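You operate a simulated robot arm through the tools that you are given. There is no shell and no other tool. Be economical: measure what you need, move in short steps, check, and stop when the job is done.

You run a simulated two-armed robot. Do the job below in one go: nothing can be reset, and whatever is moved stays where it is left.

JOB
Pull the cream cabinet door open.

Only the result counts: the job must be done as asked and must still hold three seconds after the hand-in. Knocking over, shifting, dropping, spilling or breaking anything else fails it.

ROBOT AND FRAMES
Two 7-joint arms with two-finger parallel grippers on one trunk, on a base that drives. Base frame: it is fixed to the floor where the robot stands at the start and does not move with it; the origin is under the middle of the robot, x ahead of it, y to its left, z up. Readings come in m, degrees, newtons and seconds.
The left shoulder is at the start at [0.07, 0.163, 0.97], the right one opposite. With the tool pointing down near the work surface each hand reaches from about 0.32 to 0.86 m from the robot's upright axis, wherever it stands, measured 20 degrees to its own side. Places, roughly: cream cabinet door [1.4, 0.1, 1]. Payload 3.43 kg a hand.
Tool frame (each hand has its own): the origin (TCP) lies between the finger pads and is the grasp point; the fingertips stand 0.034 m ahead of it; z points along the fingers, y is the line along which they close. The gripper opens to 0.128 m. The fingers are 0.024 m wide and 0.012 m thick; the gripper's body (0.048 by 0.13 m) begins 0.096 m behind the TCP.
Orientation is that of the tool frame in the base frame, as [roll, pitch, yaw] about the fixed x, y, z axes, in that order (R = Rz(yaw) Ry(pitch) Rx(roll)). With the fingers straight down and closing along the base's y, the tool's x points along the base's -x, its y along +y and its z along -z.

CONTROLS
- The arms move only by the tool apply_moves. It takes "left_motion", "right_motion" or both (then of equal length, played together; a hand with none holds still); each is a list of rows, each an object (a shift or turn left out is 0, a gripper value left out holds the last) with "translation": the shift along the tool's x, y, z in cm, a list of three; "rotation": the turn, a rotation vector about the tool's x, y, z in degrees, a list of three; "claw": the gripper command, from -1 (fully open) to 1 (shut), values between in proportion. In form: [{"translation": [dx, dy, dz], "rotation": [rx, ry, rz], "claw": claw}, ...]. A call has 1 to 8 rows; each row is the pose to reach, as a shift and turn from the pose commanded when the call began, along the tool's axes at that moment. A row lasts 0.2 s, in which the tool goes at most 0.05 m and 8.6 degrees; a call with a longer step from one row to the next is refused whole, and so is a gripper value outside its range. Where a pose cannot be reached the arm comes as near as it can. A force on the tool above 40 N (or 10 N above the force at the start of the call, whichever is more), or a blocked arm, ends the call early, and 0.2 s more pass. The fingers move at their own pace (about 0.153 m/s each) and stop on an object; they squeeze with about 32 N. The grip force told is the motor's: it shows also when the fingers shut on nothing. Time passes only in rows, and 0.2 s behind the last, so rows that repeat a pose let the fingers close. It gives the time, the measured TCP pose, the force on the tool (base axes), the opening and the grip force at its end, in the units of the frame above (readings bear some noise).
- Cameras (640 x 400 px; columns grow to the right, rows downward): "scene" is now at [0.1436, -0.0011, 1.2427]; the picture's right is [-0.03, -1.00, 0.00], its down [-0.12, 0.00, -0.99] and it looks along [0.99, -0.03, -0.12] (base axes); focal length 288 px, centre (320, 200). "left" rides on the left gripper at [0.076, 0.011, -0.16] in its tool frame; the picture's right is [-0.15, 0.99, 0.00], its down [-0.88, -0.13, -0.46] and it looks along [-0.45, -0.07, 0.89] (tool axes); focal length 234 px, centre (320, 200). "right" rides on the right gripper at [0.076, -0.011, -0.16] in its tool frame; the picture's right is [0.15, 0.99, 0.00], its down [-0.88, 0.13, -0.46] and it looks along [-0.45, 0.07, 0.89] (tool axes); focal length 234 px, centre (320, 200). There is no depth. A picture from a camera that has moved, and an enlarged one, comes with that camera's place and axes in the base frame and with its lens.
- capture(camera): a new picture of that camera. No time passes.
- move_column(by): slides the trunk up (or, below 0, down) by that many m; the arms and the scene camera ride with it, the base frame stays. It gives what a move gives, with no picture.
- drive_base(legs): drives the robot by 1 to 6 legs, each [ahead, left, turn to the left] in m, m and degrees, along the robot's own axes; the way and the turn of a leg run together, so that a leg with both is an arc; at most 1.5 m and 180 degrees a leg. The arms and the cameras ride along, it lands a little off, and it stops where it bumps. It gives what a move gives.
- head_to(pan, tilt): turns the head with the scene camera to pan (to the left, within 86 degrees either way) and tilt (down, from -29 to 69), counted from straight ahead of the robot. It gives what a move gives.
- enlarge(camera, box): a new picture of the part [left, top, right, bottom] of that camera's present view, enlarged. No time passes.
- close_job(): hands the job in; it is judged then, once.

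Work in short steps. Places have to be worked out from the pictures, the camera data and where the tool is seen: move nearer, look again, correct. Check each grasp and each placing, and mend what went wrong. You have 120 turns and 92 pictures in all, those below and enlarged ones among them. Open the grippers and draw the arms clear of the work before you hand the job in, unless the task says otherwise; then end with one line.

The tools are called after "Request:" as a command line: name --argument value ..., lists and objects as JSON in quotes. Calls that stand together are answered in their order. apply_moves: Moves the arms, as the interface text tells. Its arguments: {"type":"object","properties":{"left_motion":{"type":"array","items":{"type":"object","properties":{"translation":{"type":"array","items":{"type":"number"}},"rotation":{"type":"array","items":{"type":"number"}},"claw":{"type":"number"}}}},"right_motion":{"type":"array","items":{"type":"object","properties":{"translation":{"type":"array","items":{"type":"number"}},"rotation":{"type":"array","items":{"type":"number"}},"claw":{"type":"number"}}}}},"required":[]} The other tools are called the same way: move_column (by) slides the trunk up or down; drive_base (legs) drives the base; head_to (pan, tilt) turns the head that bears the scene camera; capture (camera) takes a picture; enlarge (camera, box) takes an enlarged picture of a part of a camera's view; close_job () hands the job in.

At the start:

```text
time: 0.0
left_tool_pos: [0.5682, 0.1844, 1.0499]
left_tcp_rot: [-179.9, 0.0, -180.0]
left_ft_force: [-0.5, 0.3, -0.1]
left_opening: 0.128
left_grip_force: 0.1
right_tool_pos: [0.594, -0.326, 1.1399]
right_tcp_rot: [180.0, 0.0, 180.0]
right_ft_force: [0.0, 0.2, -0.2]
right_opening: 0.1283
right_grip_force: 0.0
trunk travel left (down, up): [-0.45, 0.49]
robot x, y, heading: [-0.0002, -0.0014, 0.0]
head pan, tilt: [-1.7, 6.8]
```

scene: 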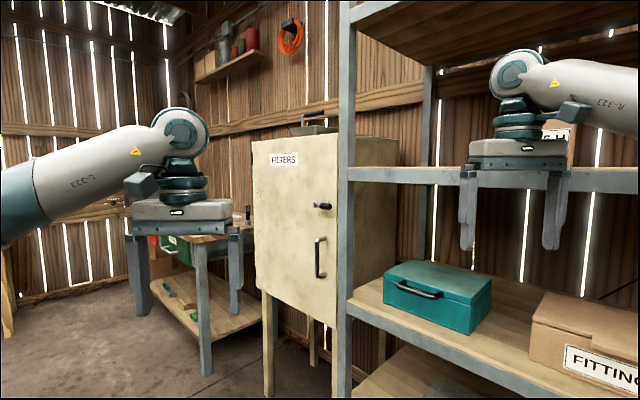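
right: 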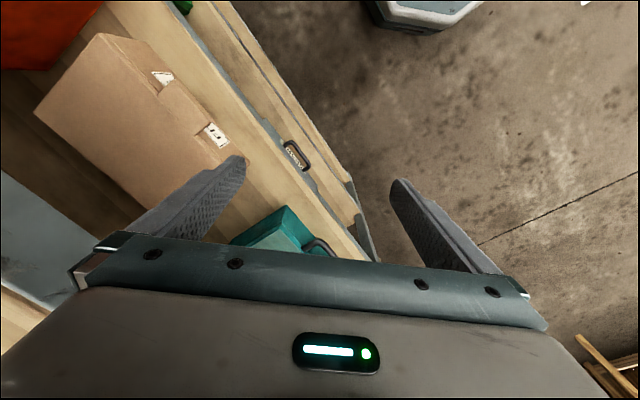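
left: 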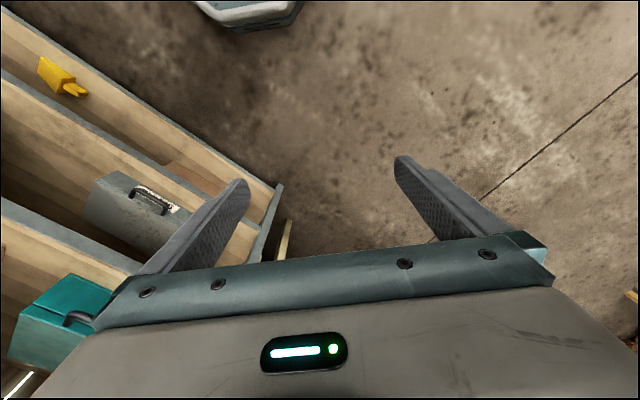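

The cream cabinet is ahead with a vertical handle near its right edge and a knob-like latch above it. I enlarge it to see the details.

Request:
enlarge --camera "scene" --box '[240, 120, 400, 320]'

Request:
enlarge --camera "scene" --box '[290, 190, 354, 290]'

```text
2.00 times, centred on (320, 220) of scene
camera zoom: at [0.1436, -0.0011, 1.2427], right [-0.03, -1.0, 0.0], down [-0.12, 0.0, -0.99], along [0.99, -0.03, -0.12], focal length 575 px, centre (320, 160)
```

zoom: 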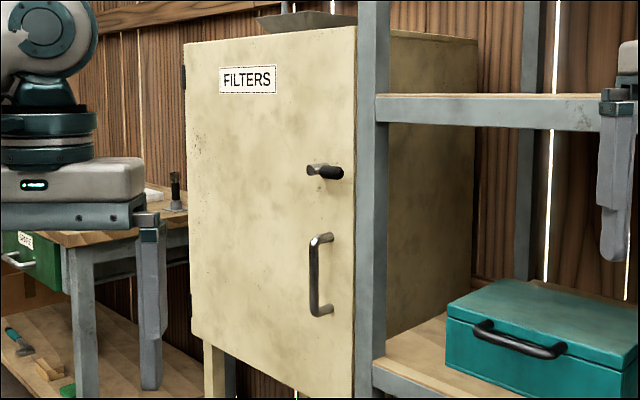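

```text
4.00 times, centred on (322, 240) of scene
camera zoom: at [0.1436, -0.0011, 1.2427], right [-0.03, -1.0, 0.0], down [-0.12, 0.0, -0.99], along [0.99, -0.03, -0.12], focal length 1150 px, centre (312, 40)
```

zoom: 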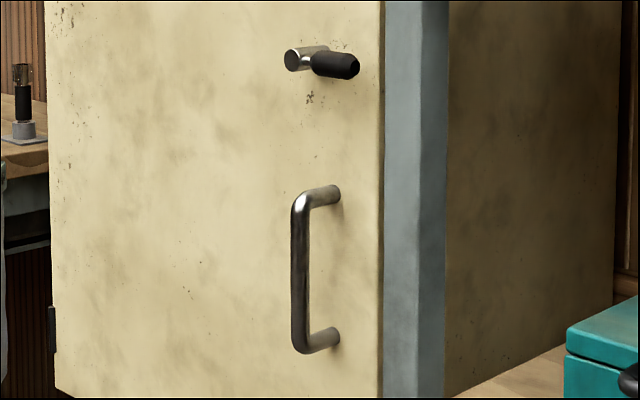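

The door seems hinged on its left edge, with a latch lever (hub and black grip) above a vertical pull handle, and the face is turned about 40°. I drive left for parallax to locate it.

Request:
drive_base --legs '[[0.0, 0.35, 0]]'

Request:
capture --camera "scene"

Request:
enlarge --camera "scene" --box '[340, 130, 500, 230]'

```text
time: 2.3
left_tool_pos: [0.5684, 0.5375, 1.0492]
left_tcp_rot: [180.0, 0.0, 179.9]
left_ft_force: [-1.4, -0.5, -0.5]
left_opening: 0.128
left_grip_force: 0.0
right_tool_pos: [0.5923, 0.0266, 1.1414]
right_tcp_rot: [-180.0, 0.0, 179.9]
right_ft_force: [-0.6, 0.0, 0.5]
right_opening: 0.1281
right_grip_force: 0.0
trunk travel left (down, up): [-0.45, 0.49]
robot x, y, heading: [-0.0044, 0.3524, 0.1]
head pan, tilt: [-1.7, 6.8]
```

```text
86 pictures are left
camera scene: at [0.1439, 0.3524, 1.2427], right [-0.03, -1.0, 0.0], down [-0.12, 0.0, -0.99], along [0.99, -0.03, -0.12], focal length 288 px, centre (320, 200)
```

scene: 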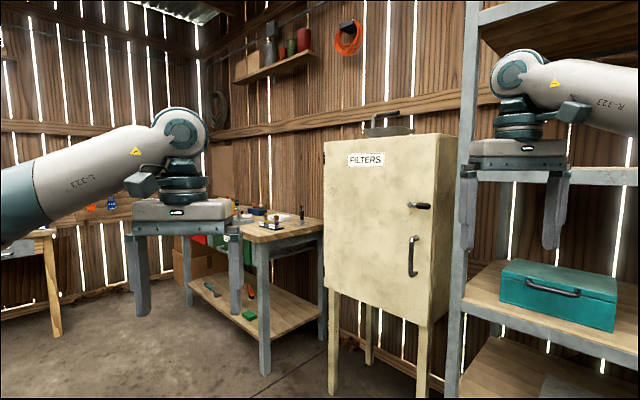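

```text
4.00 times, centred on (420, 180) of scene
camera zoom: at [0.1439, 0.3524, 1.2427], right [-0.03, -1.0, 0.0], down [-0.12, 0.0, -0.99], along [0.99, -0.03, -0.12], focal length 1150 px, centre (-80, 280)
```

zoom: 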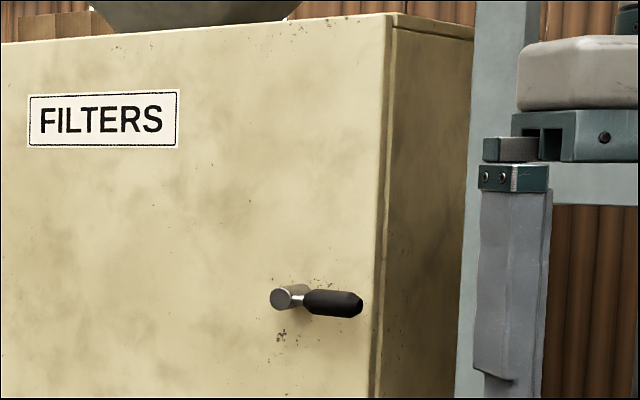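

Estimates: the door spans about (1.18,-0.10) to (1.60,0.29), outward normal ≈(-0.68,0.73), latch hub near (1.18,-0.01,1.10). I fold the right arm back and begin turning the left hand to point ahead.

Request:
apply_moves --left_motion '[{"rotation": [0, -8.5, 0]}, {"rotation": [0, -17, 0]}, {"rotation": [0, -25.5, 0]}, {"rotation": [0, -34, 0]}, {"rotation": [0, -42.5, 0]}, {"rotation": [0, -51, 0]}, {"rotation": [0, -59.5, 0]}, {"rotation": [0, -68, 0]}]' --right_motion '[{"translation": [4, 0, 0]}, {"translation": [8, 0, 0]}, {"translation": [12, 0, 0]}, {"translation": [16, 0, 0]}, {"translation": [20, 0, 0]}, {"translation": [22, 0, 0]}, {"translation": [22, 0, 0]}, {"translation": [22, 0, 0]}]'

Request:
enlarge --camera "scene" --box '[360, 190, 480, 290]'

```text
time: 4.1
left_tool_pos: [0.5682, 0.5377, 1.0496]
left_tcp_rot: [-180.0, 68.1, 180.0]
left_ft_force: [0.3, 0.9, -0.4]
left_opening: 0.1283
left_grip_force: 0.0
right_tool_pos: [0.374, 0.0286, 1.1419]
right_tcp_rot: [-180.0, 0.0, 179.8]
right_ft_force: [0.0, 0.0, 0.2]
right_opening: 0.1279
right_grip_force: 0.0
trunk travel left (down, up): [-0.45, 0.49]
robot x, y, heading: [0.0003, 0.3498, -0.2]
head pan, tilt: [-1.7, 6.8]
```

```text
4.00 times, centred on (420, 240) of scene
camera zoom: at [0.1438, 0.3521, 1.2428], right [-0.03, -1.0, 0.0], down [-0.12, 0.0, -0.99], along [0.99, -0.03, -0.12], focal length 1150 px, centre (-80, 40)
```

zoom: 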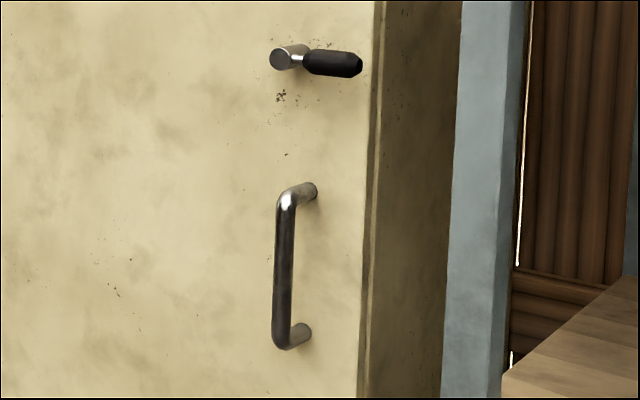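

The handle bar is near (1.186,-0.022), z 0.83–0.97, and the latch is at z≈1.10 with its lever pointing right. I drive to face the door squarely, about 0.95 m out.

Request:
drive_base --legs '[[0.396, 0.19, 0], [0, 0, -47]]'

Request:
apply_moves --left_motion '[{"rotation": [0, -7.3, 0]}, {"rotation": [0, -14.6, 0]}, {"rotation": [0, -22, 0]}]'

Request:
head_to --pan 5 --tilt 12

Request:
capture --camera "scene"

Request:
capture --camera "left"

```text
time: 8.9
left_tool_pos: [0.9167, 0.2491, 1.0498]
left_tcp_rot: [-180.0, 68.0, 132.5]
left_ft_force: [-0.5, 0.0, -1.0]
left_opening: 0.1281
left_grip_force: 0.0
right_tool_pos: [0.411, 0.047, 1.1416]
right_tcp_rot: [-180.0, -0.1, 132.5]
right_ft_force: [-0.4, 0.7, -0.1]
right_opening: 0.1279
right_grip_force: 0.1
trunk travel left (down, up): [-0.45, 0.49]
robot x, y, heading: [0.3983, 0.5441, -47.7]
head pan, tilt: [-1.7, 6.8]
```

```text
time: 9.7
left_tool_pos: [0.9309, 0.2214, 1.0616]
left_tcp_rot: [-14.1, 89.9, -61.6]
left_ft_force: [0.2, -0.7, -0.4]
left_opening: 0.1282
left_grip_force: 0.1
left hand out of reach, approached as far as the arm can: row 1, 2, 3
right_tool_pos: [0.412, 0.0483, 1.1421]
right_tcp_rot: [-180.0, 0.1, 132.5]
right_ft_force: [-0.4, 0.3, 0.4]
right_opening: 0.1281
right_grip_force: 0.0
trunk travel left (down, up): [-0.45, 0.49]
robot x, y, heading: [0.3987, 0.5408, -47.6]
head pan, tilt: [-1.7, 6.8]
```

```text
time: 10.4
left_tool_pos: [0.932, 0.2211, 1.06]
left_tcp_rot: [-165.7, 89.9, 146.9]
left_ft_force: [-0.5, 0.1, 0.4]
left_opening: 0.128
left_grip_force: 0.1
right_tool_pos: [0.4114, 0.0467, 1.1413]
right_tcp_rot: [180.0, 0.1, 132.5]
right_ft_force: [-0.5, 0.1, -0.2]
right_opening: 0.1278
right_grip_force: 0.1
trunk travel left (down, up): [-0.45, 0.49]
robot x, y, heading: [0.3982, 0.5421, -47.3]
head pan, tilt: [5.0, 12.0]
```

```text
83 pictures are left
camera scene: at [0.5014, 0.4444, 1.2343], right [-0.68, -0.74, 0.0], down [-0.15, 0.14, -0.98], along [0.72, -0.66, -0.21], focal length 288 px, centre (320, 200)
```

scene: 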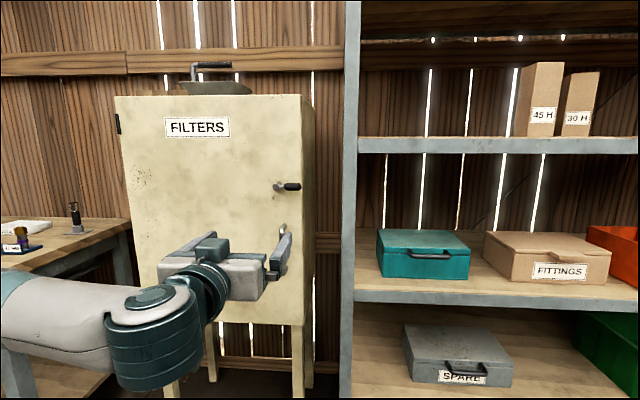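

```text
82 pictures are left
camera left: at [0.8335, 0.3469, 0.9851], right [0.73, 0.67, 0.15], down [-0.4, 0.25, 0.88], along [0.55, -0.7, 0.45], focal length 234 px, centre (320, 200)
```

left: 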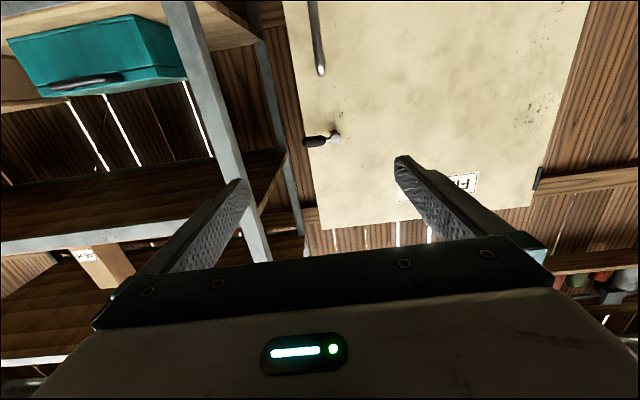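

Hub prediction matches the picture well. I drive 0.22 m nearer so the left arm gets a comfortable reach, and shut the left gripper for pushing the latch lever.

Request:
drive_base --legs '[[0.22, 0, 0]]'

Request:
apply_moves --left_motion '[{"translation": [-2, 0, 2], "claw": 1}, {"translation": [-5, 0, 2], "claw": 1}, {"translation": [-9, 0, 2], "claw": 1}, {"translation": [-9, 0, 2], "claw": 1}]'

Request:
capture --camera "left"

Request:
capture --camera "scene"

```text
time: 12.1
left_tool_pos: [1.0814, 0.0593, 1.0585]
left_tcp_rot: [-174.6, 89.9, 138.0]
left_ft_force: [0.4, -0.5, -0.1]
left_opening: 0.1279
left_grip_force: 0.1
right_tool_pos: [0.5611, -0.1146, 1.142]
right_tcp_rot: [180.0, -0.1, 132.4]
right_ft_force: [0.3, -0.5, -0.5]
right_opening: 0.1281
right_grip_force: 0.1
trunk travel left (down, up): [-0.45, 0.49]
robot x, y, heading: [0.5481, 0.3772, -47.5]
head pan, tilt: [5.0, 12.0]
```

```text
time: 13.1
left_tool_pos: [1.0955, 0.0429, 1.149]
left_tcp_rot: [-4.7, 89.9, -52.2]
left_ft_force: [-0.2, -0.7, 0.3]
left_opening: 0.0001
left_grip_force: 31.6
right_tool_pos: [0.5608, -0.1148, 1.1404]
right_tcp_rot: [-179.9, 0.1, 132.5]
right_ft_force: [0.9, -0.3, -0.5]
right_opening: 0.1281
right_grip_force: 0.1
trunk travel left (down, up): [-0.45, 0.49]
robot x, y, heading: [0.5468, 0.3763, -47.5]
head pan, tilt: [5.0, 12.0]
```

```text
81 pictures are left
camera left: at [0.9971, 0.1696, 1.074], right [0.73, 0.67, 0.15], down [-0.4, 0.25, 0.88], along [0.55, -0.7, 0.45], focal length 234 px, centre (320, 200)
```

left: 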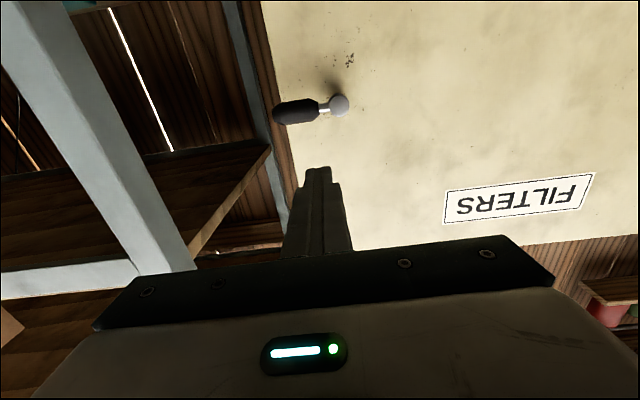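

```text
80 pictures are left
camera scene: at [0.6506, 0.2821, 1.2342], right [-0.68, -0.74, 0.0], down [-0.15, 0.14, -0.98], along [0.72, -0.66, -0.21], focal length 288 px, centre (320, 200)
```

scene: 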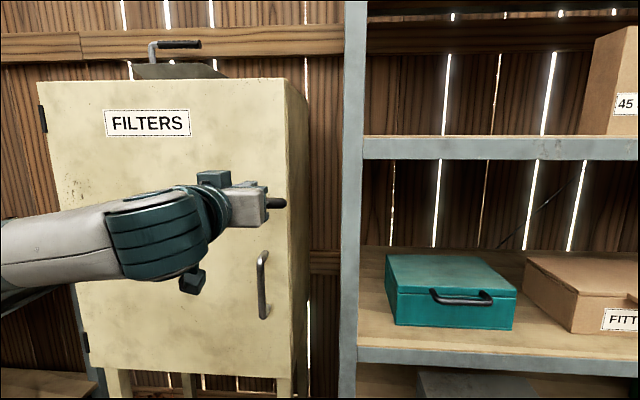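

Triangulating again confirms hub (1.18,-0.01,1.10) and lever tip about at the door edge. I place the shut fingertips just above the lever grip.

Request:
apply_moves --left_motion '[{"translation": [0, -2.2, 2]}, {"translation": [0, -2.2, 5]}, {"translation": [0, -2.2, 8]}, {"translation": [0, -2.2, 9.2]}]'

Request:
capture --camera "left"

```text
time: 14.1
left_tool_pos: [1.1399, -0.0395, 1.1505]
left_tcp_rot: [94.3, 90.0, 46.9]
left_ft_force: [0.0, -0.6, -0.1]
left_opening: 0.0001
left_grip_force: 31.6
right_tool_pos: [0.5596, -0.1144, 1.1406]
right_tcp_rot: [180.0, 0.1, 132.6]
right_ft_force: [0.1, 0.4, -0.8]
right_opening: 0.1282
right_grip_force: 0.0
trunk travel left (down, up): [-0.45, 0.49]
robot x, y, heading: [0.5429, 0.3825, -47.4]
head pan, tilt: [5.0, 12.0]
```

```text
79 pictures are left
camera left: at [1.0418, 0.0872, 1.0748], right [0.73, 0.67, 0.15], down [-0.4, 0.25, 0.88], along [0.55, -0.7, 0.45], focal length 234 px, centre (320, 200)
```

left: 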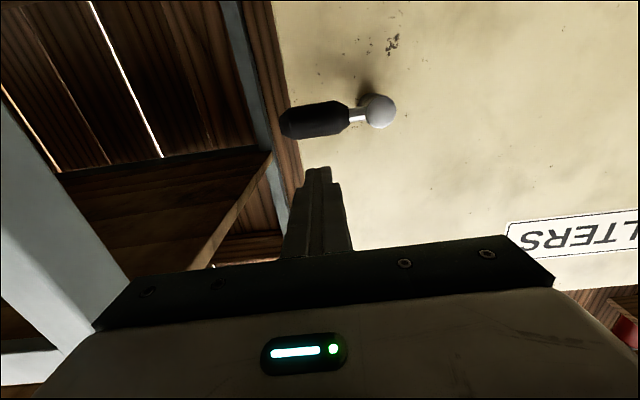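

The fingers are above the lever grip. I press down about 30° and watch the force.

Request:
apply_moves --left_motion '[{"translation": [1.5, 0, 0]}, {"translation": [2.8, 0, 0]}, {"translation": [3.8, -0.1, 0]}, {"translation": [4.8, -0.2, 0]}, {"translation": [5.7, -0.3, 0]}]'

Request:
capture --camera "left"

```text
time: 15.3
left_tool_pos: [1.1386, -0.0389, 1.0933]
left_tcp_rot: [-86.9, 90.0, -134.4]
left_ft_force: [0.4, 0.3, 0.5]
left_opening: 0.0
left_grip_force: 32.3
right_tool_pos: [0.5591, -0.1146, 1.1402]
right_tcp_rot: [179.9, -0.1, 132.6]
right_ft_force: [-0.6, -0.5, -0.1]
right_opening: 0.1279
right_grip_force: 0.1
trunk travel left (down, up): [-0.45, 0.49]
robot x, y, heading: [0.5468, 0.3807, -47.3]
head pan, tilt: [5.0, 12.0]
```

```text
78 pictures are left
camera left: at [1.0396, 0.0861, 1.0182], right [0.73, 0.67, 0.15], down [-0.4, 0.25, 0.88], along [0.55, -0.7, 0.45], focal length 234 px, centre (320, 200)
```

left: 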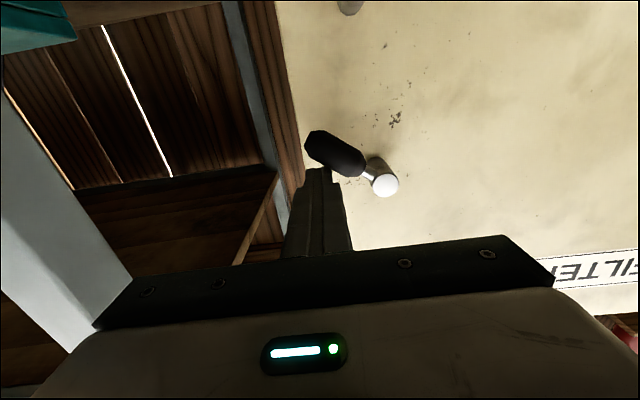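

The lever turns down freely. I continue along the arc to about 90°.

Request:
apply_moves --left_motion '[{"translation": [1.3, 0.3, 0]}, {"translation": [2.6, 0.9, 0]}, {"translation": [3.6, 2.0, 0]}, {"translation": [4.3, 3.2, 0]}]'

Request:
capture --camera "left"

```text
time: 16.3
left_tool_pos: [1.1562, -0.0241, 1.0557]
left_tcp_rot: [-144.0, 89.8, 168.8]
left_ft_force: [-0.6, 0.1, 0.1]
left_opening: 0.0
left_grip_force: 32.0
left hand out of reach, approached as far as the arm can: row 4
right_tool_pos: [0.5616, -0.113, 1.1422]
right_tcp_rot: [-179.8, 0.0, 132.5]
right_ft_force: [0.5, -0.4, -1.1]
right_opening: 0.128
right_grip_force: 0.1
trunk travel left (down, up): [-0.45, 0.49]
robot x, y, heading: [0.5446, 0.3792, -47.6]
head pan, tilt: [5.0, 12.0]
```

```text
77 pictures are left
camera left: at [1.0576, 0.1009, 0.9819], right [0.73, 0.67, 0.14], down [-0.4, 0.25, 0.88], along [0.56, -0.7, 0.45], focal length 234 px, centre (320, 200)
```

left: 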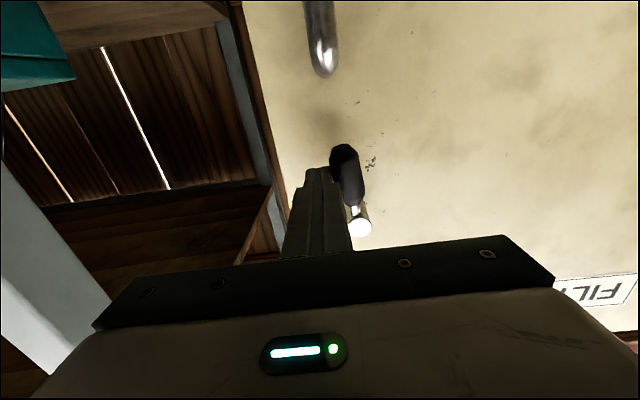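

The lever is nearly vertical; I nudge it the last bit to the left, then see whether it stays.

Request:
apply_moves --left_motion '[{"translation": [-0.2, 1.0, 0]}, {"translation": [-0.2, 1.6, 0]}, {"translation": [-0.2, -1.5, 0]}, {"translation": [-0.2, -2.5, -3]}, {"translation": [-0.2, -1.5, -8]}]'

Request:
capture --camera "left"

Request:
capture --camera "scene"

```text
refused: row 5 steps farther than a row can; nothing moved
```

```text
76 pictures are left
camera left: at [1.0576, 0.1009, 0.9819], right [0.73, 0.67, 0.14], down [-0.4, 0.25, 0.88], along [0.56, -0.7, 0.45], focal length 234 px, centre (320, 200)
```

left: 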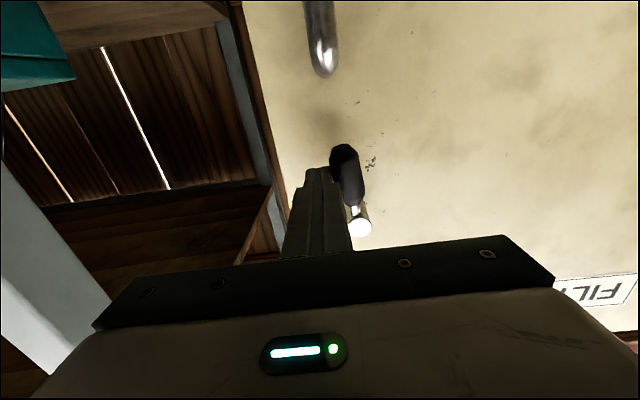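

```text
75 pictures are left
camera scene: at [0.6523, 0.2834, 1.2341], right [-0.67, -0.74, 0.0], down [-0.16, 0.14, -0.98], along [0.72, -0.66, -0.21], focal length 288 px, centre (320, 200)
```

scene: 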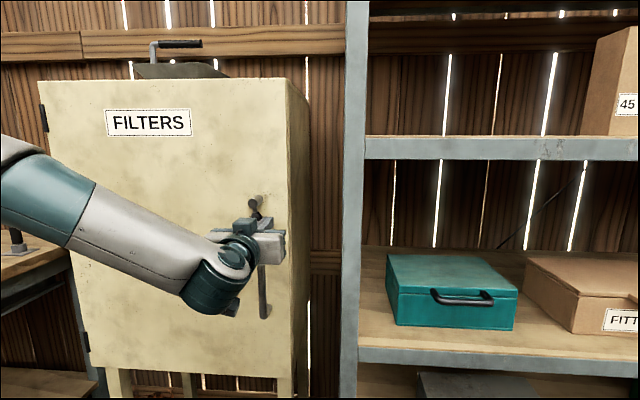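

The refusal was for one over-long row; I resend with smaller steps.

Request:
apply_moves --left_motion '[{"translation": [-0.2, 1.0, 0]}, {"translation": [-0.2, 1.7, 0]}, {"translation": [-0.2, -1.5, 0]}, {"translation": [-0.2, -1.5, -4]}, {"translation": [-0.2, -1.5, -8]}]'

Request:
capture --camera "left"

```text
time: 17.5
left_tool_pos: [1.0889, 0.024, 1.0586]
left_tcp_rot: [-18.3, 89.9, -65.9]
left_ft_force: [-0.3, -0.2, 0.5]
left_opening: 0.0002
left_grip_force: 31.7
left hand out of reach, approached as far as the arm can: row 1, 2
right_tool_pos: [0.5592, -0.1152, 1.1407]
right_tcp_rot: [180.0, -0.1, 132.4]
right_ft_force: [0.1, 0.5, 0.8]
right_opening: 0.1279
right_grip_force: 0.0
trunk travel left (down, up): [-0.45, 0.49]
robot x, y, heading: [0.5463, 0.3794, -47.6]
head pan, tilt: [5.0, 12.0]
```

```text
74 pictures are left
camera left: at [0.99, 0.1493, 0.9832], right [0.73, 0.67, 0.15], down [-0.4, 0.25, 0.88], along [0.55, -0.7, 0.45], focal length 234 px, centre (320, 200)
```

left: 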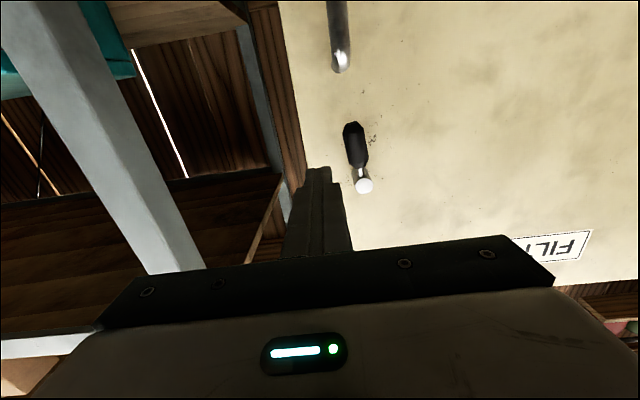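

The lever stays down. Now I lower the trunk so the hand gets to the handle's height, open the gripper, and look.

Request:
move_column --by -0.155

Request:
apply_moves --left_motion '[{"translation": [0, 2, 0], "claw": -0.2}, {"translation": [0, 4, 0], "claw": -0.2}, {"translation": [0, 4, 0], "claw": -0.2}]'

Request:
capture --camera "left"

Request:
capture --camera "scene"

```text
time: 19.3
left_tool_pos: [1.0876, 0.0234, 0.9026]
left_tcp_rot: [-118.2, 90.0, -165.4]
left_ft_force: [-0.4, 0.6, 0.6]
left_opening: 0.0
left_grip_force: 31.7
right_tool_pos: [0.5601, -0.1147, 0.9862]
right_tcp_rot: [-179.9, 0.0, 132.5]
right_ft_force: [-0.3, -0.4, 0.1]
right_opening: 0.1277
right_grip_force: 0.0
trunk travel left (down, up): [-0.295, 0.645]
robot x, y, heading: [0.5441, 0.38, -47.4]
head pan, tilt: [5.0, 12.0]
```

```text
time: 20.1
left_tool_pos: [1.1178, 0.0489, 0.902]
left_tcp_rot: [160.9, 89.9, 113.5]
left_ft_force: [0.3, 0.3, 0.1]
left_opening: 0.0768
left_grip_force: 0.0
right_tool_pos: [0.5597, -0.1162, 0.986]
right_tcp_rot: [180.0, 0.0, 132.6]
right_ft_force: [0.2, -0.1, -0.1]
right_opening: 0.1281
right_grip_force: 0.0
trunk travel left (down, up): [-0.295, 0.645]
robot x, y, heading: [0.5481, 0.378, -47.5]
head pan, tilt: [5.0, 12.0]
```

```text
73 pictures are left
camera left: at [1.0194, 0.1763, 0.8282], right [0.73, 0.67, 0.15], down [-0.4, 0.25, 0.88], along [0.55, -0.7, 0.45], focal length 234 px, centre (320, 200)
```

left: 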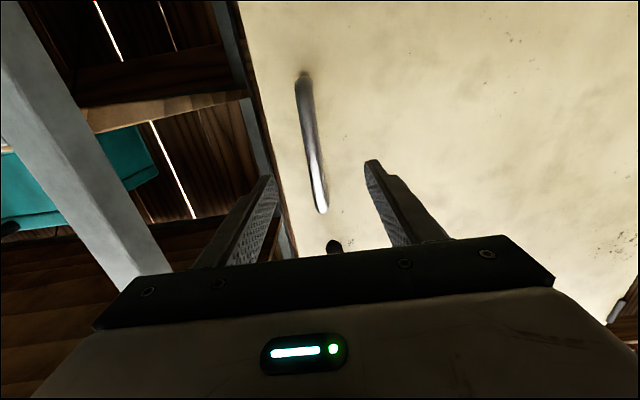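

```text
72 pictures are left
camera scene: at [0.6499, 0.2821, 1.0793], right [-0.68, -0.74, 0.0], down [-0.15, 0.14, -0.98], along [0.72, -0.66, -0.21], focal length 288 px, centre (320, 200)
```

scene: 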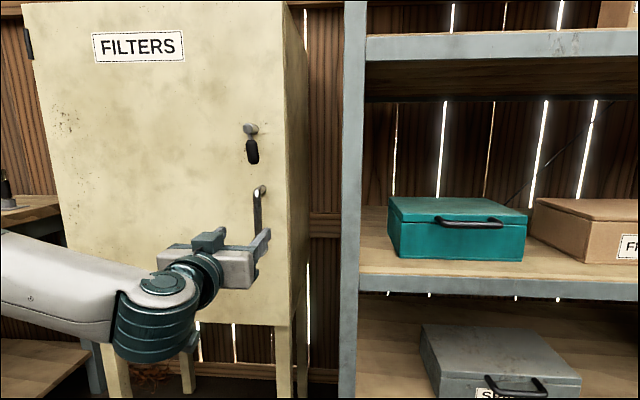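

The bar sits between the open fingers. I advance 9.3 cm and then shut.

Request:
apply_moves --left_motion '[{"translation": [0, 0, 3]}, {"translation": [0, 0, 6]}, {"translation": [0, 0, 9.3]}, {"translation": [0, 0, 9.3], "claw": 1}, {"translation": [0, 0, 9.3], "claw": 1}, {"translation": [0, 0, 9.3], "claw": 1}]'

Request:
capture --camera "left"

```text
time: 21.5
left_tool_pos: [1.1655, 0.0243, 0.9152]
left_tcp_rot: [-156.6, 89.6, 155.4]
left_ft_force: [0.5, 0.1, -0.7]
left_opening: 0.0002
left_grip_force: 32.3
left hand out of reach, approached as far as the arm can: row 1, 2, 3, 4, 5, 6
right_tool_pos: [0.5606, -0.1141, 0.9862]
right_tcp_rot: [180.0, 0.0, 132.5]
right_ft_force: [-0.9, -0.1, 0.1]
right_opening: 0.1279
right_grip_force: 0.0
trunk travel left (down, up): [-0.295, 0.645]
robot x, y, heading: [0.5453, 0.3806, -47.6]
head pan, tilt: [5.0, 12.0]
```

```text
71 pictures are left
camera left: at [1.0679, 0.1508, 0.8403], right [0.74, 0.66, 0.14], down [-0.39, 0.25, 0.88], along [0.55, -0.71, 0.44], focal length 234 px, centre (320, 200)
```

left: 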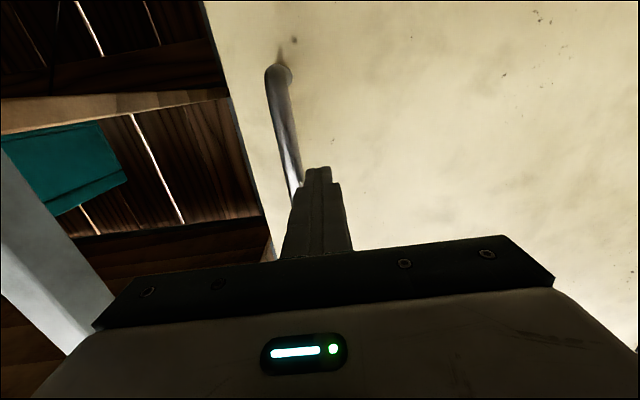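

The arm hit a joint limit and slid left, closing beside the bar. I back off, then lower the trunk further so the hand works higher relative to the shoulder, where it reached well before.

Request:
apply_moves --left_motion '[{"translation": [0, 0, -3]}, {"translation": [0, 0, -6]}, {"translation": [0, 0, -9.3]}, {"translation": [-3, 0, -9.3], "claw": -0.2}, {"translation": [-7, 0, -9.3], "claw": -0.2}, {"translation": [-10, 0, -9.3], "claw": -0.2}]'

Request:
move_column --by -0.1

Request:
capture --camera "left"

```text
time: 22.9
left_tool_pos: [1.1025, 0.0928, 1.0152]
left_tcp_rot: [-12.1, 89.9, -59.5]
left_ft_force: [-0.7, 0.3, -0.4]
left_opening: 0.077
left_grip_force: 0.1
left hand out of reach, approached as far as the arm can: row 3
right_tool_pos: [0.5609, -0.1161, 0.9855]
right_tcp_rot: [180.0, -0.1, 132.5]
right_ft_force: [-0.9, 0.8, -0.5]
right_opening: 0.1281
right_grip_force: 0.0
trunk travel left (down, up): [-0.295, 0.645]
robot x, y, heading: [0.547, 0.3781, -47.0]
head pan, tilt: [5.0, 12.0]
```

```text
time: 24.2
left_tool_pos: [1.1026, 0.0927, 0.9159]
left_tcp_rot: [102.7, 90.0, 55.2]
left_ft_force: [0.0, 0.6, -0.4]
left_opening: 0.077
left_grip_force: 0.2
right_tool_pos: [0.5601, -0.1155, 0.8867]
right_tcp_rot: [-180.0, 0.0, 132.5]
right_ft_force: [-0.9, 0.1, -0.4]
right_opening: 0.1279
right_grip_force: 0.3
trunk travel left (down, up): [-0.195, 0.745]
robot x, y, heading: [0.5475, 0.383, -47.5]
head pan, tilt: [5.0, 12.0]
```

```text
70 pictures are left
camera left: at [1.0043, 0.2187, 0.8403], right [0.73, 0.67, 0.15], down [-0.4, 0.25, 0.88], along [0.55, -0.7, 0.45], focal length 234 px, centre (320, 200)
```

left: 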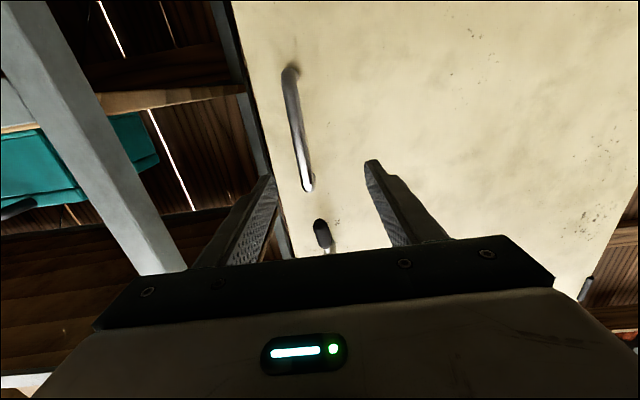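

The hand is 0.19 m out and 1.7 cm left of the bar. I correct sideways, advance in steps, and hold before closing.

Request:
apply_moves --left_motion '[{"translation": [0.5, -1.7, 3]}, {"translation": [1, -1.7, 6]}, {"translation": [1, -1.7, 9]}, {"translation": [1, -1.7, 12]}, {"translation": [1, -1.7, 13.6]}]'

Request:
capture --camera "left"

```text
time: 25.4
left_tool_pos: [1.1829, -0.0191, 0.9047]
left_tcp_rot: [-85.5, 90.0, -133.0]
left_ft_force: [-0.9, 0.2, 0.2]
left_opening: 0.0766
left_grip_force: 0.1
right_tool_pos: [0.5601, -0.1149, 0.8844]
right_tcp_rot: [179.9, 0.0, 132.4]
right_ft_force: [-0.4, -0.7, 0.1]
right_opening: 0.1281
right_grip_force: 0.1
trunk travel left (down, up): [-0.195, 0.745]
robot x, y, heading: [0.5457, 0.383, -47.6]
head pan, tilt: [5.0, 12.0]
```

```text
69 pictures are left
camera left: at [1.0857, 0.1072, 0.8302], right [0.73, 0.67, 0.15], down [-0.4, 0.25, 0.88], along [0.55, -0.7, 0.45], focal length 234 px, centre (320, 200)
```

left: 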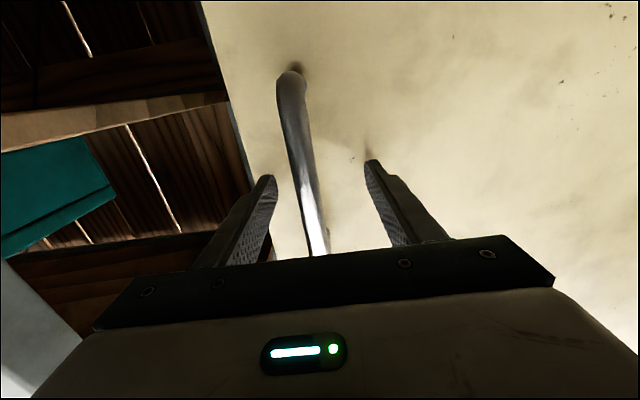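

The bar is between the fingers. I close on it.

Request:
apply_moves --left_motion '[{"claw": 1}, {"claw": 1}, {"claw": 1}]'

```text
time: 26.2
left_tool_pos: [1.1776, -0.0247, 0.905]
left_tcp_rot: [94.2, 89.7, 46.2]
left_ft_force: [-23.4, -24.5, -1.3]
left_opening: 0.0179
left_grip_force: 45.0
right_tool_pos: [0.5569, -0.1173, 0.8854]
right_tcp_rot: [179.8, -0.1, 132.4]
right_ft_force: [-0.2, 0.7, -0.5]
right_opening: 0.128
right_grip_force: 0.1
trunk travel left (down, up): [-0.195, 0.745]
robot x, y, heading: [0.5479, 0.3796, -47.6]
head pan, tilt: [5.0, 12.0]
```

Gripped (1.8 cm bar) with some side load to the right. I ease the offset and pull along the hinge arc for 10°.

Request:
apply_moves --left_motion '[{"translation": [0, -0.7, 0]}, {"translation": [0, -0.5, -2.24], "rotation": [2.5, 0, 0]}, {"translation": [0, -0.1, -4.47], "rotation": [5, 0, 0]}, {"translation": [0, 0.4, -6.68], "rotation": [7.5, 0, 0]}, {"translation": [0, 0.95, -8.86], "rotation": [10, 0, 0]}]'

Request:
capture --camera "scene"

```text
time: 26.7
left_tool_pos: [1.1776, -0.0233, 0.9061]
left_tcp_rot: [-154.0, 89.9, 157.9]
left_ft_force: [1.8, -11.8, -0.5]
left_opening: 0.0176
left_grip_force: 44.9
right_tool_pos: [0.5595, -0.1167, 0.8854]
right_tcp_rot: [179.9, 0.1, 132.3]
right_ft_force: [-0.9, 0.5, -0.3]
right_opening: 0.128
right_grip_force: 0.0
trunk travel left (down, up): [-0.195, 0.745]
robot x, y, heading: [0.544, 0.3795, -47.8]
head pan, tilt: [5.0, 12.0]
stopped in row 2 (left hand): the force on the tool passed its limit (the readings are from after the stop); the commanded pose is now the measured one
```

```text
68 pictures are left
camera scene: at [0.6503, 0.2808, 0.9792], right [-0.68, -0.74, 0.0], down [-0.15, 0.14, -0.98], along [0.72, -0.66, -0.21], focal length 288 px, centre (320, 200)
```

scene: 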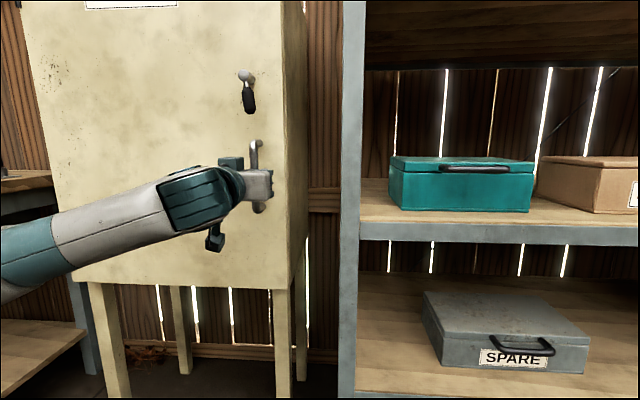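

The force limit tripped, perhaps only from too quick a pull. I pull in small steps and watch.

Request:
apply_moves --left_motion '[{"translation": [0, 0, -0.3]}, {"translation": [0, 0.1, -0.6]}, {"translation": [0, 0.1, -0.9]}, {"translation": [0, 0.1, -1.2]}, {"translation": [0, 0.2, -1.5]}]'

Request:
enlarge --camera "scene" --box '[200, 40, 320, 140]'

```text
time: 27.2
left_tool_pos: [1.1764, -0.0219, 0.9044]
left_tcp_rot: [-96.9, 90.0, -144.9]
left_ft_force: [7.1, -12.0, 1.2]
left_opening: 0.0179
left_grip_force: 45.0
right_tool_pos: [0.5594, -0.1159, 0.8853]
right_tcp_rot: [179.8, -0.2, 132.2]
right_ft_force: [0.8, -0.1, 0.4]
right_opening: 0.1281
right_grip_force: 0.1
trunk travel left (down, up): [-0.195, 0.745]
robot x, y, heading: [0.5447, 0.3772, -47.9]
head pan, tilt: [5.0, 12.0]
stopped in row 2 (left hand): the force on the tool passed its limit (the readings are from after the stop); the commanded pose is now the measured one
```

```text
4.00 times, centred on (260, 90) of scene
camera zoom: at [0.6509, 0.2798, 0.979], right [-0.68, -0.73, 0.0], down [-0.15, 0.14, -0.98], along [0.72, -0.66, -0.21], focal length 1150 px, centre (560, 640)
```

zoom: 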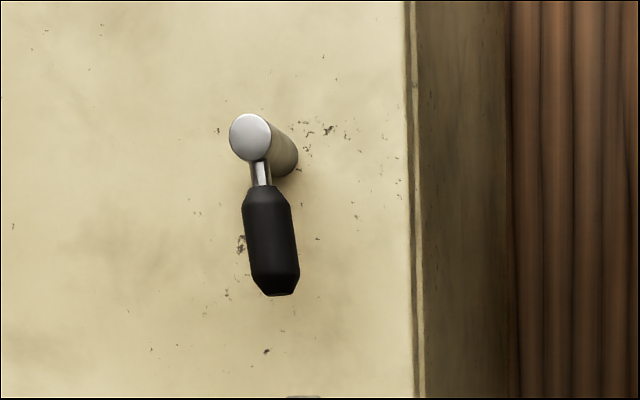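

The door is still latched, and the lever is only about 80–85° round. I release the handle, back off, and raise the trunk to push the lever fully over.

Request:
apply_moves --left_motion '[{"claw": -0.2}, {"claw": -0.2}, {"claw": -0.2}, {"translation": [0, 0, -4]}, {"translation": [0, 0, -8]}, {"translation": [0, 0, -10], "claw": 1}, {"translation": [0, -3, -10], "claw": 1}, {"translation": [0, -3, -10], "claw": 1}]'

Request:
move_column --by 0.145

Request:
capture --camera "left"

```text
time: 29.0
left_tool_pos: [1.0857, 0.0351, 0.906]
left_tcp_rot: [-40.3, 89.9, -88.2]
left_ft_force: [0.4, -0.2, -0.3]
left_opening: 0.0
left_grip_force: 32.2
right_tool_pos: [0.56, -0.1166, 0.8872]
right_tcp_rot: [-180.0, 0.0, 132.3]
right_ft_force: [0.3, -0.3, 0.5]
right_opening: 0.128
right_grip_force: 0.1
trunk travel left (down, up): [-0.195, 0.745]
robot x, y, heading: [0.5463, 0.3832, -47.4]
head pan, tilt: [5.0, 12.0]
```

```text
time: 30.7
left_tool_pos: [1.0862, 0.0356, 1.051]
left_tcp_rot: [-41.6, 89.8, -89.8]
left_ft_force: [-0.5, -0.5, 0.6]
left_opening: 0.0
left_grip_force: 31.8
right_tool_pos: [0.5585, -0.116, 1.0314]
right_tcp_rot: [180.0, -0.1, 132.3]
right_ft_force: [-0.2, -0.3, 0.1]
right_opening: 0.1283
right_grip_force: 0.1
trunk travel left (down, up): [-0.34, 0.6]
robot x, y, heading: [0.5471, 0.3831, -47.5]
head pan, tilt: [5.0, 12.0]
```

```text
66 pictures are left
camera left: at [0.9892, 0.1611, 0.9757], right [0.73, 0.66, 0.14], down [-0.4, 0.25, 0.88], along [0.55, -0.7, 0.45], focal length 234 px, centre (320, 200)
```

left: 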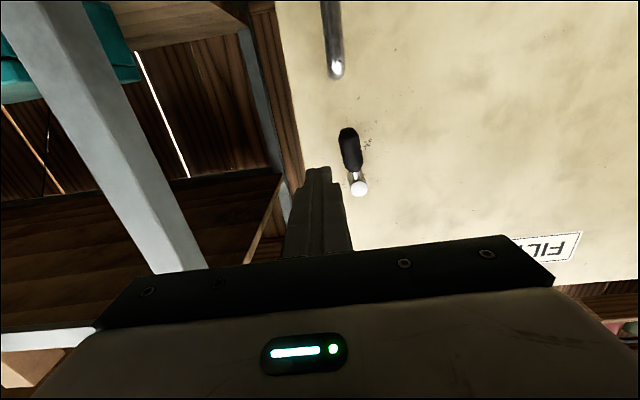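

The fingers are right of the hanging lever. I advance beside it, then push left gently.

Request:
apply_moves --left_motion '[{"translation": [0.3, -0.3, 4]}, {"translation": [0.3, -0.3, 8]}, {"translation": [0.3, -0.3, 9.3]}, {"translation": [0.3, 0.8, 9.3]}, {"translation": [0.3, 1.6, 9.3]}, {"translation": [0.3, 2.2, 9.3]}, {"translation": [0.3, 2.8, 9.3]}, {"translation": [0.3, 3.4, 9.3]}]'

Request:
capture --camera "left"

```text
time: 32.5
left_tool_pos: [1.1627, -0.021, 1.0484]
left_tcp_rot: [73.4, 89.6, 24.4]
left_ft_force: [-30.9, -24.8, -4.0]
left_opening: 0.0
left_grip_force: 31.9
right_tool_pos: [0.554, -0.1195, 1.0304]
right_tcp_rot: [179.7, 0.0, 132.2]
right_ft_force: [-0.5, -0.7, 0.4]
right_opening: 0.1283
right_grip_force: 0.1
trunk travel left (down, up): [-0.34, 0.6]
robot x, y, heading: [0.5475, 0.3797, -47.8]
head pan, tilt: [5.0, 12.0]
```

```text
65 pictures are left
camera left: at [1.0693, 0.1077, 0.9735], right [0.74, 0.65, 0.15], down [-0.4, 0.26, 0.88], along [0.53, -0.72, 0.45], focal length 234 px, centre (320, 200)
```

left: 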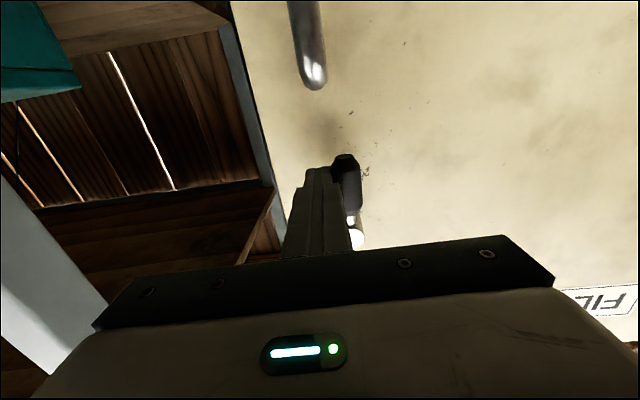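

The lever resists with ~39 N, so it's at its stop. I withdraw and look at its final angle.

Request:
apply_moves --left_motion '[{"translation": [0, -2, 0]}, {"translation": [0, -3, 0]}, {"translation": [0, -3, -4]}, {"translation": [0, -3, -8]}, {"translation": [0, -1, -10]}, {"translation": [0, 2, -10], "claw": -0.2}]'

Request:
enlarge --camera "scene" --box '[180, 80, 340, 180]'

Request:
capture --camera "left"

```text
time: 33.9
left_tool_pos: [1.1232, 0.0774, 1.0478]
left_tcp_rot: [-48.5, 89.7, -96.7]
left_ft_force: [-0.3, 0.3, -0.4]
left_opening: 0.0767
left_grip_force: 0.0
right_tool_pos: [0.5595, -0.1151, 1.0324]
right_tcp_rot: [-180.0, 0.0, 132.3]
right_ft_force: [0.5, 0.8, 0.9]
right_opening: 0.1279
right_grip_force: 0.0
trunk travel left (down, up): [-0.34, 0.6]
robot x, y, heading: [0.5482, 0.3807, -47.5]
head pan, tilt: [5.0, 12.0]
```

```text
4.00 times, centred on (260, 130) of scene
camera zoom: at [0.6507, 0.2821, 1.1243], right [-0.68, -0.74, 0.0], down [-0.15, 0.14, -0.98], along [0.72, -0.66, -0.21], focal length 1150 px, centre (560, 480)
```

zoom: 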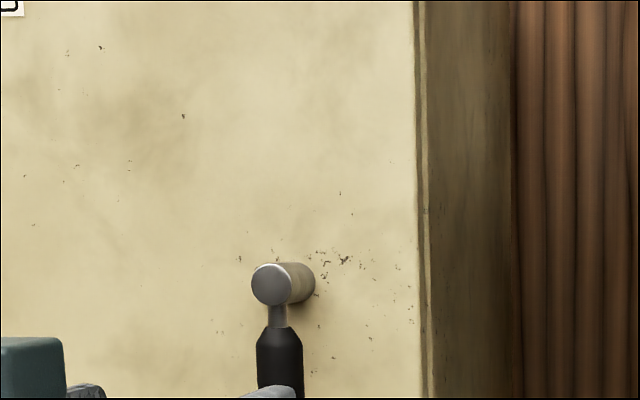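

```text
63 pictures are left
camera left: at [1.0262, 0.2033, 0.9718], right [0.73, 0.66, 0.14], down [-0.4, 0.26, 0.88], along [0.55, -0.7, 0.45], focal length 234 px, centre (320, 200)
```

left: 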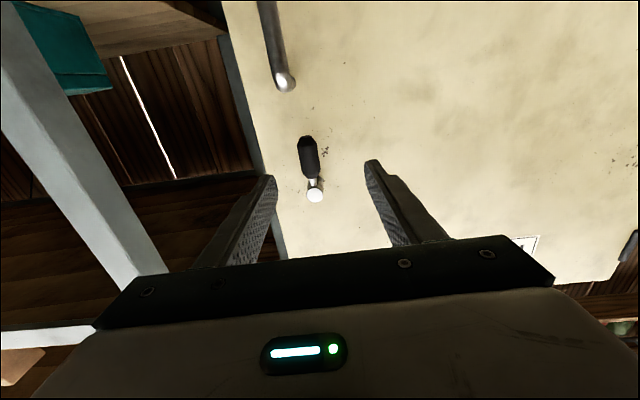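

The lever is now truly vertical (it turned a few more degrees). I lower again and regrip the handle, using the bar location found before.

Request:
move_column --by -0.145

Request:
apply_moves --left_motion '[{"translation": [0, -1.5, 2]}, {"translation": [0, -2.9, 4]}, {"translation": [0, -2.9, 8]}, {"translation": [0, -2.9, 11]}, {"translation": [0, -2.9, 11], "claw": 1}, {"translation": [0, -2.9, 11], "claw": 1}, {"translation": [0, -2.9, 11], "claw": 1}]'

```text
time: 35.6
left_tool_pos: [1.1232, 0.0768, 0.9021]
left_tcp_rot: [-38.0, 89.8, -86.0]
left_ft_force: [-0.1, -0.5, 0.3]
left_opening: 0.0766
left_grip_force: 0.1
right_tool_pos: [0.5595, -0.1156, 0.8865]
right_tcp_rot: [180.0, 0.0, 132.3]
right_ft_force: [0.1, -0.3, -0.6]
right_opening: 0.1281
right_grip_force: 0.1
trunk travel left (down, up): [-0.195, 0.745]
robot x, y, heading: [0.5457, 0.3799, -47.6]
head pan, tilt: [5.0, 12.0]
```

```text
time: 37.2
left_tool_pos: [1.1777, -0.0235, 0.9008]
left_tcp_rot: [-49.5, 89.8, -97.3]
left_ft_force: [7.7, 0.8, 1.4]
left_opening: 0.0177
left_grip_force: 44.6
right_tool_pos: [0.5604, -0.1168, 0.8861]
right_tcp_rot: [179.9, 0.0, 132.5]
right_ft_force: [0.0, 0.0, -1.1]
right_opening: 0.1281
right_grip_force: 0.1
trunk travel left (down, up): [-0.195, 0.745]
robot x, y, heading: [0.547, 0.3799, -47.5]
head pan, tilt: [5.0, 12.0]
```

Firm, nearly centred grip. I pull in small steps along the arc.

Request:
apply_moves --left_motion '[{"translation": [0, 0, -0.3]}, {"translation": [0, 0.1, -0.8], "rotation": [0.9, 0, 0]}, {"translation": [0, 0.2, -1.5], "rotation": [1.7, 0, 0]}, {"translation": [0, 0.3, -2.4], "rotation": [2.7, 0, 0]}, {"translation": [0, 0.45, -3.4], "rotation": [3.8, 0, 0]}, {"translation": [0, 0.63, -4.47], "rotation": [5, 0, 0]}]'

Request:
capture --camera "scene"

```text
time: 37.7
left_tool_pos: [1.1772, -0.023, 0.9012]
left_tcp_rot: [-54.0, 89.7, -101.9]
left_ft_force: [8.6, -9.2, 1.3]
left_opening: 0.0177
left_grip_force: 44.8
right_tool_pos: [0.5593, -0.118, 0.8851]
right_tcp_rot: [179.9, -0.1, 132.3]
right_ft_force: [-0.3, 0.6, 0.3]
right_opening: 0.128
right_grip_force: 0.1
trunk travel left (down, up): [-0.195, 0.745]
robot x, y, heading: [0.5453, 0.3793, -47.6]
head pan, tilt: [5.0, 12.0]
stopped in row 2 (left hand): the force on the tool passed its limit (the readings are from after the stop); the commanded pose is now the measured one
```

```text
62 pictures are left
camera scene: at [0.6514, 0.2796, 0.9789], right [-0.68, -0.73, 0.0], down [-0.15, 0.14, -0.98], along [0.72, -0.66, -0.21], focal length 288 px, centre (320, 200)
```

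scene: 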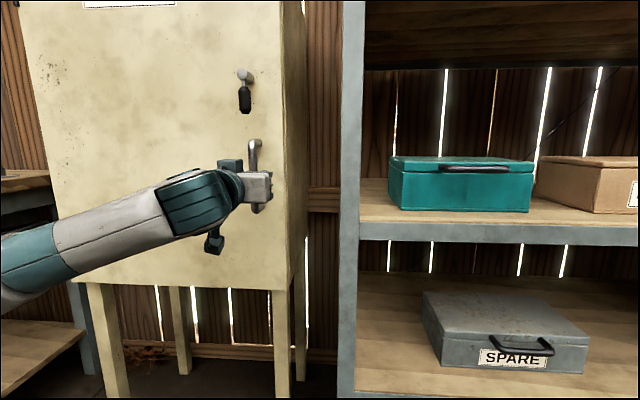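

Still held. I measure how force builds with tiny pulls (a seal or magnetic catch may need more force).

Request:
apply_moves --left_motion '[{"translation": [0, 0, -0.3]}, {"translation": [0, 0, -0.3]}]'

Request:
apply_moves --left_motion '[{"translation": [0, 0, -0.1]}, {"translation": [0, 0, -0.1]}]'

Request:
apply_moves --left_motion '[{"translation": [0, 0, -0.1]}, {"translation": [0, 0, -0.1]}]'

```text
time: 38.3
left_tool_pos: [1.176, -0.0218, 0.9017]
left_tcp_rot: [-59.5, 89.8, -107.3]
left_ft_force: [23.9, -26.8, 6.7]
left_opening: 0.0177
left_grip_force: 45.6
right_tool_pos: [0.5609, -0.1188, 0.8856]
right_tcp_rot: [180.0, -0.1, 132.4]
right_ft_force: [0.3, 0.1, 0.4]
right_opening: 0.128
right_grip_force: 0.0
trunk travel left (down, up): [-0.195, 0.745]
robot x, y, heading: [0.5472, 0.378, -47.6]
head pan, tilt: [5.0, 12.0]
```

```text
time: 38.9
left_tool_pos: [1.1749, -0.0204, 0.901]
left_tcp_rot: [-62.6, 89.7, -110.5]
left_ft_force: [26.0, -24.9, 6.7]
left_opening: 0.0175
left_grip_force: 44.9
right_tool_pos: [0.561, -0.119, 0.8851]
right_tcp_rot: [-180.0, -0.2, 132.2]
right_ft_force: [-0.6, 0.2, 0.3]
right_opening: 0.1278
right_grip_force: 0.1
trunk travel left (down, up): [-0.195, 0.745]
robot x, y, heading: [0.5445, 0.3798, -47.8]
head pan, tilt: [5.0, 12.0]
```

```text
time: 39.5
left_tool_pos: [1.1749, -0.0185, 0.9014]
left_tcp_rot: [-64.4, 89.7, -112.4]
left_ft_force: [22.8, -20.4, 5.5]
left_opening: 0.0179
left_grip_force: 44.8
right_tool_pos: [0.5602, -0.1182, 0.8859]
right_tcp_rot: [-180.0, -0.2, 132.4]
right_ft_force: [-0.2, 0.4, 0.4]
right_opening: 0.1278
right_grip_force: 0.1
trunk travel left (down, up): [-0.195, 0.745]
robot x, y, heading: [0.5464, 0.3818, -47.7]
head pan, tilt: [5.0, 12.0]
```

Force saturates at ~33 N while the hand creeps outward: either the door is moving slowly or the fingers slip. I look closely.

Request:
enlarge --camera "scene" --box '[220, 100, 340, 220]'

Request:
capture --camera "left"

```text
3.33 times, centred on (280, 160) of scene
camera zoom: at [0.6524, 0.2792, 0.9788], right [-0.68, -0.74, 0.0], down [-0.16, 0.14, -0.98], along [0.72, -0.66, -0.21], focal length 958 px, centre (453, 333)
```

zoom: 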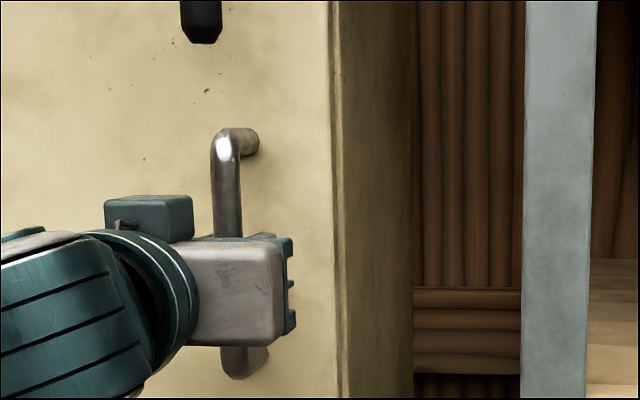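

```text
60 pictures are left
camera left: at [1.0762, 0.1077, 0.826], right [0.73, 0.66, 0.14], down [-0.4, 0.26, 0.88], along [0.55, -0.7, 0.45], focal length 234 px, centre (320, 200)
```

left: 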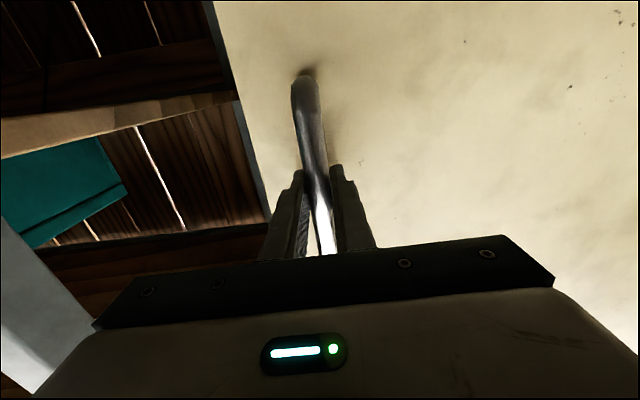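

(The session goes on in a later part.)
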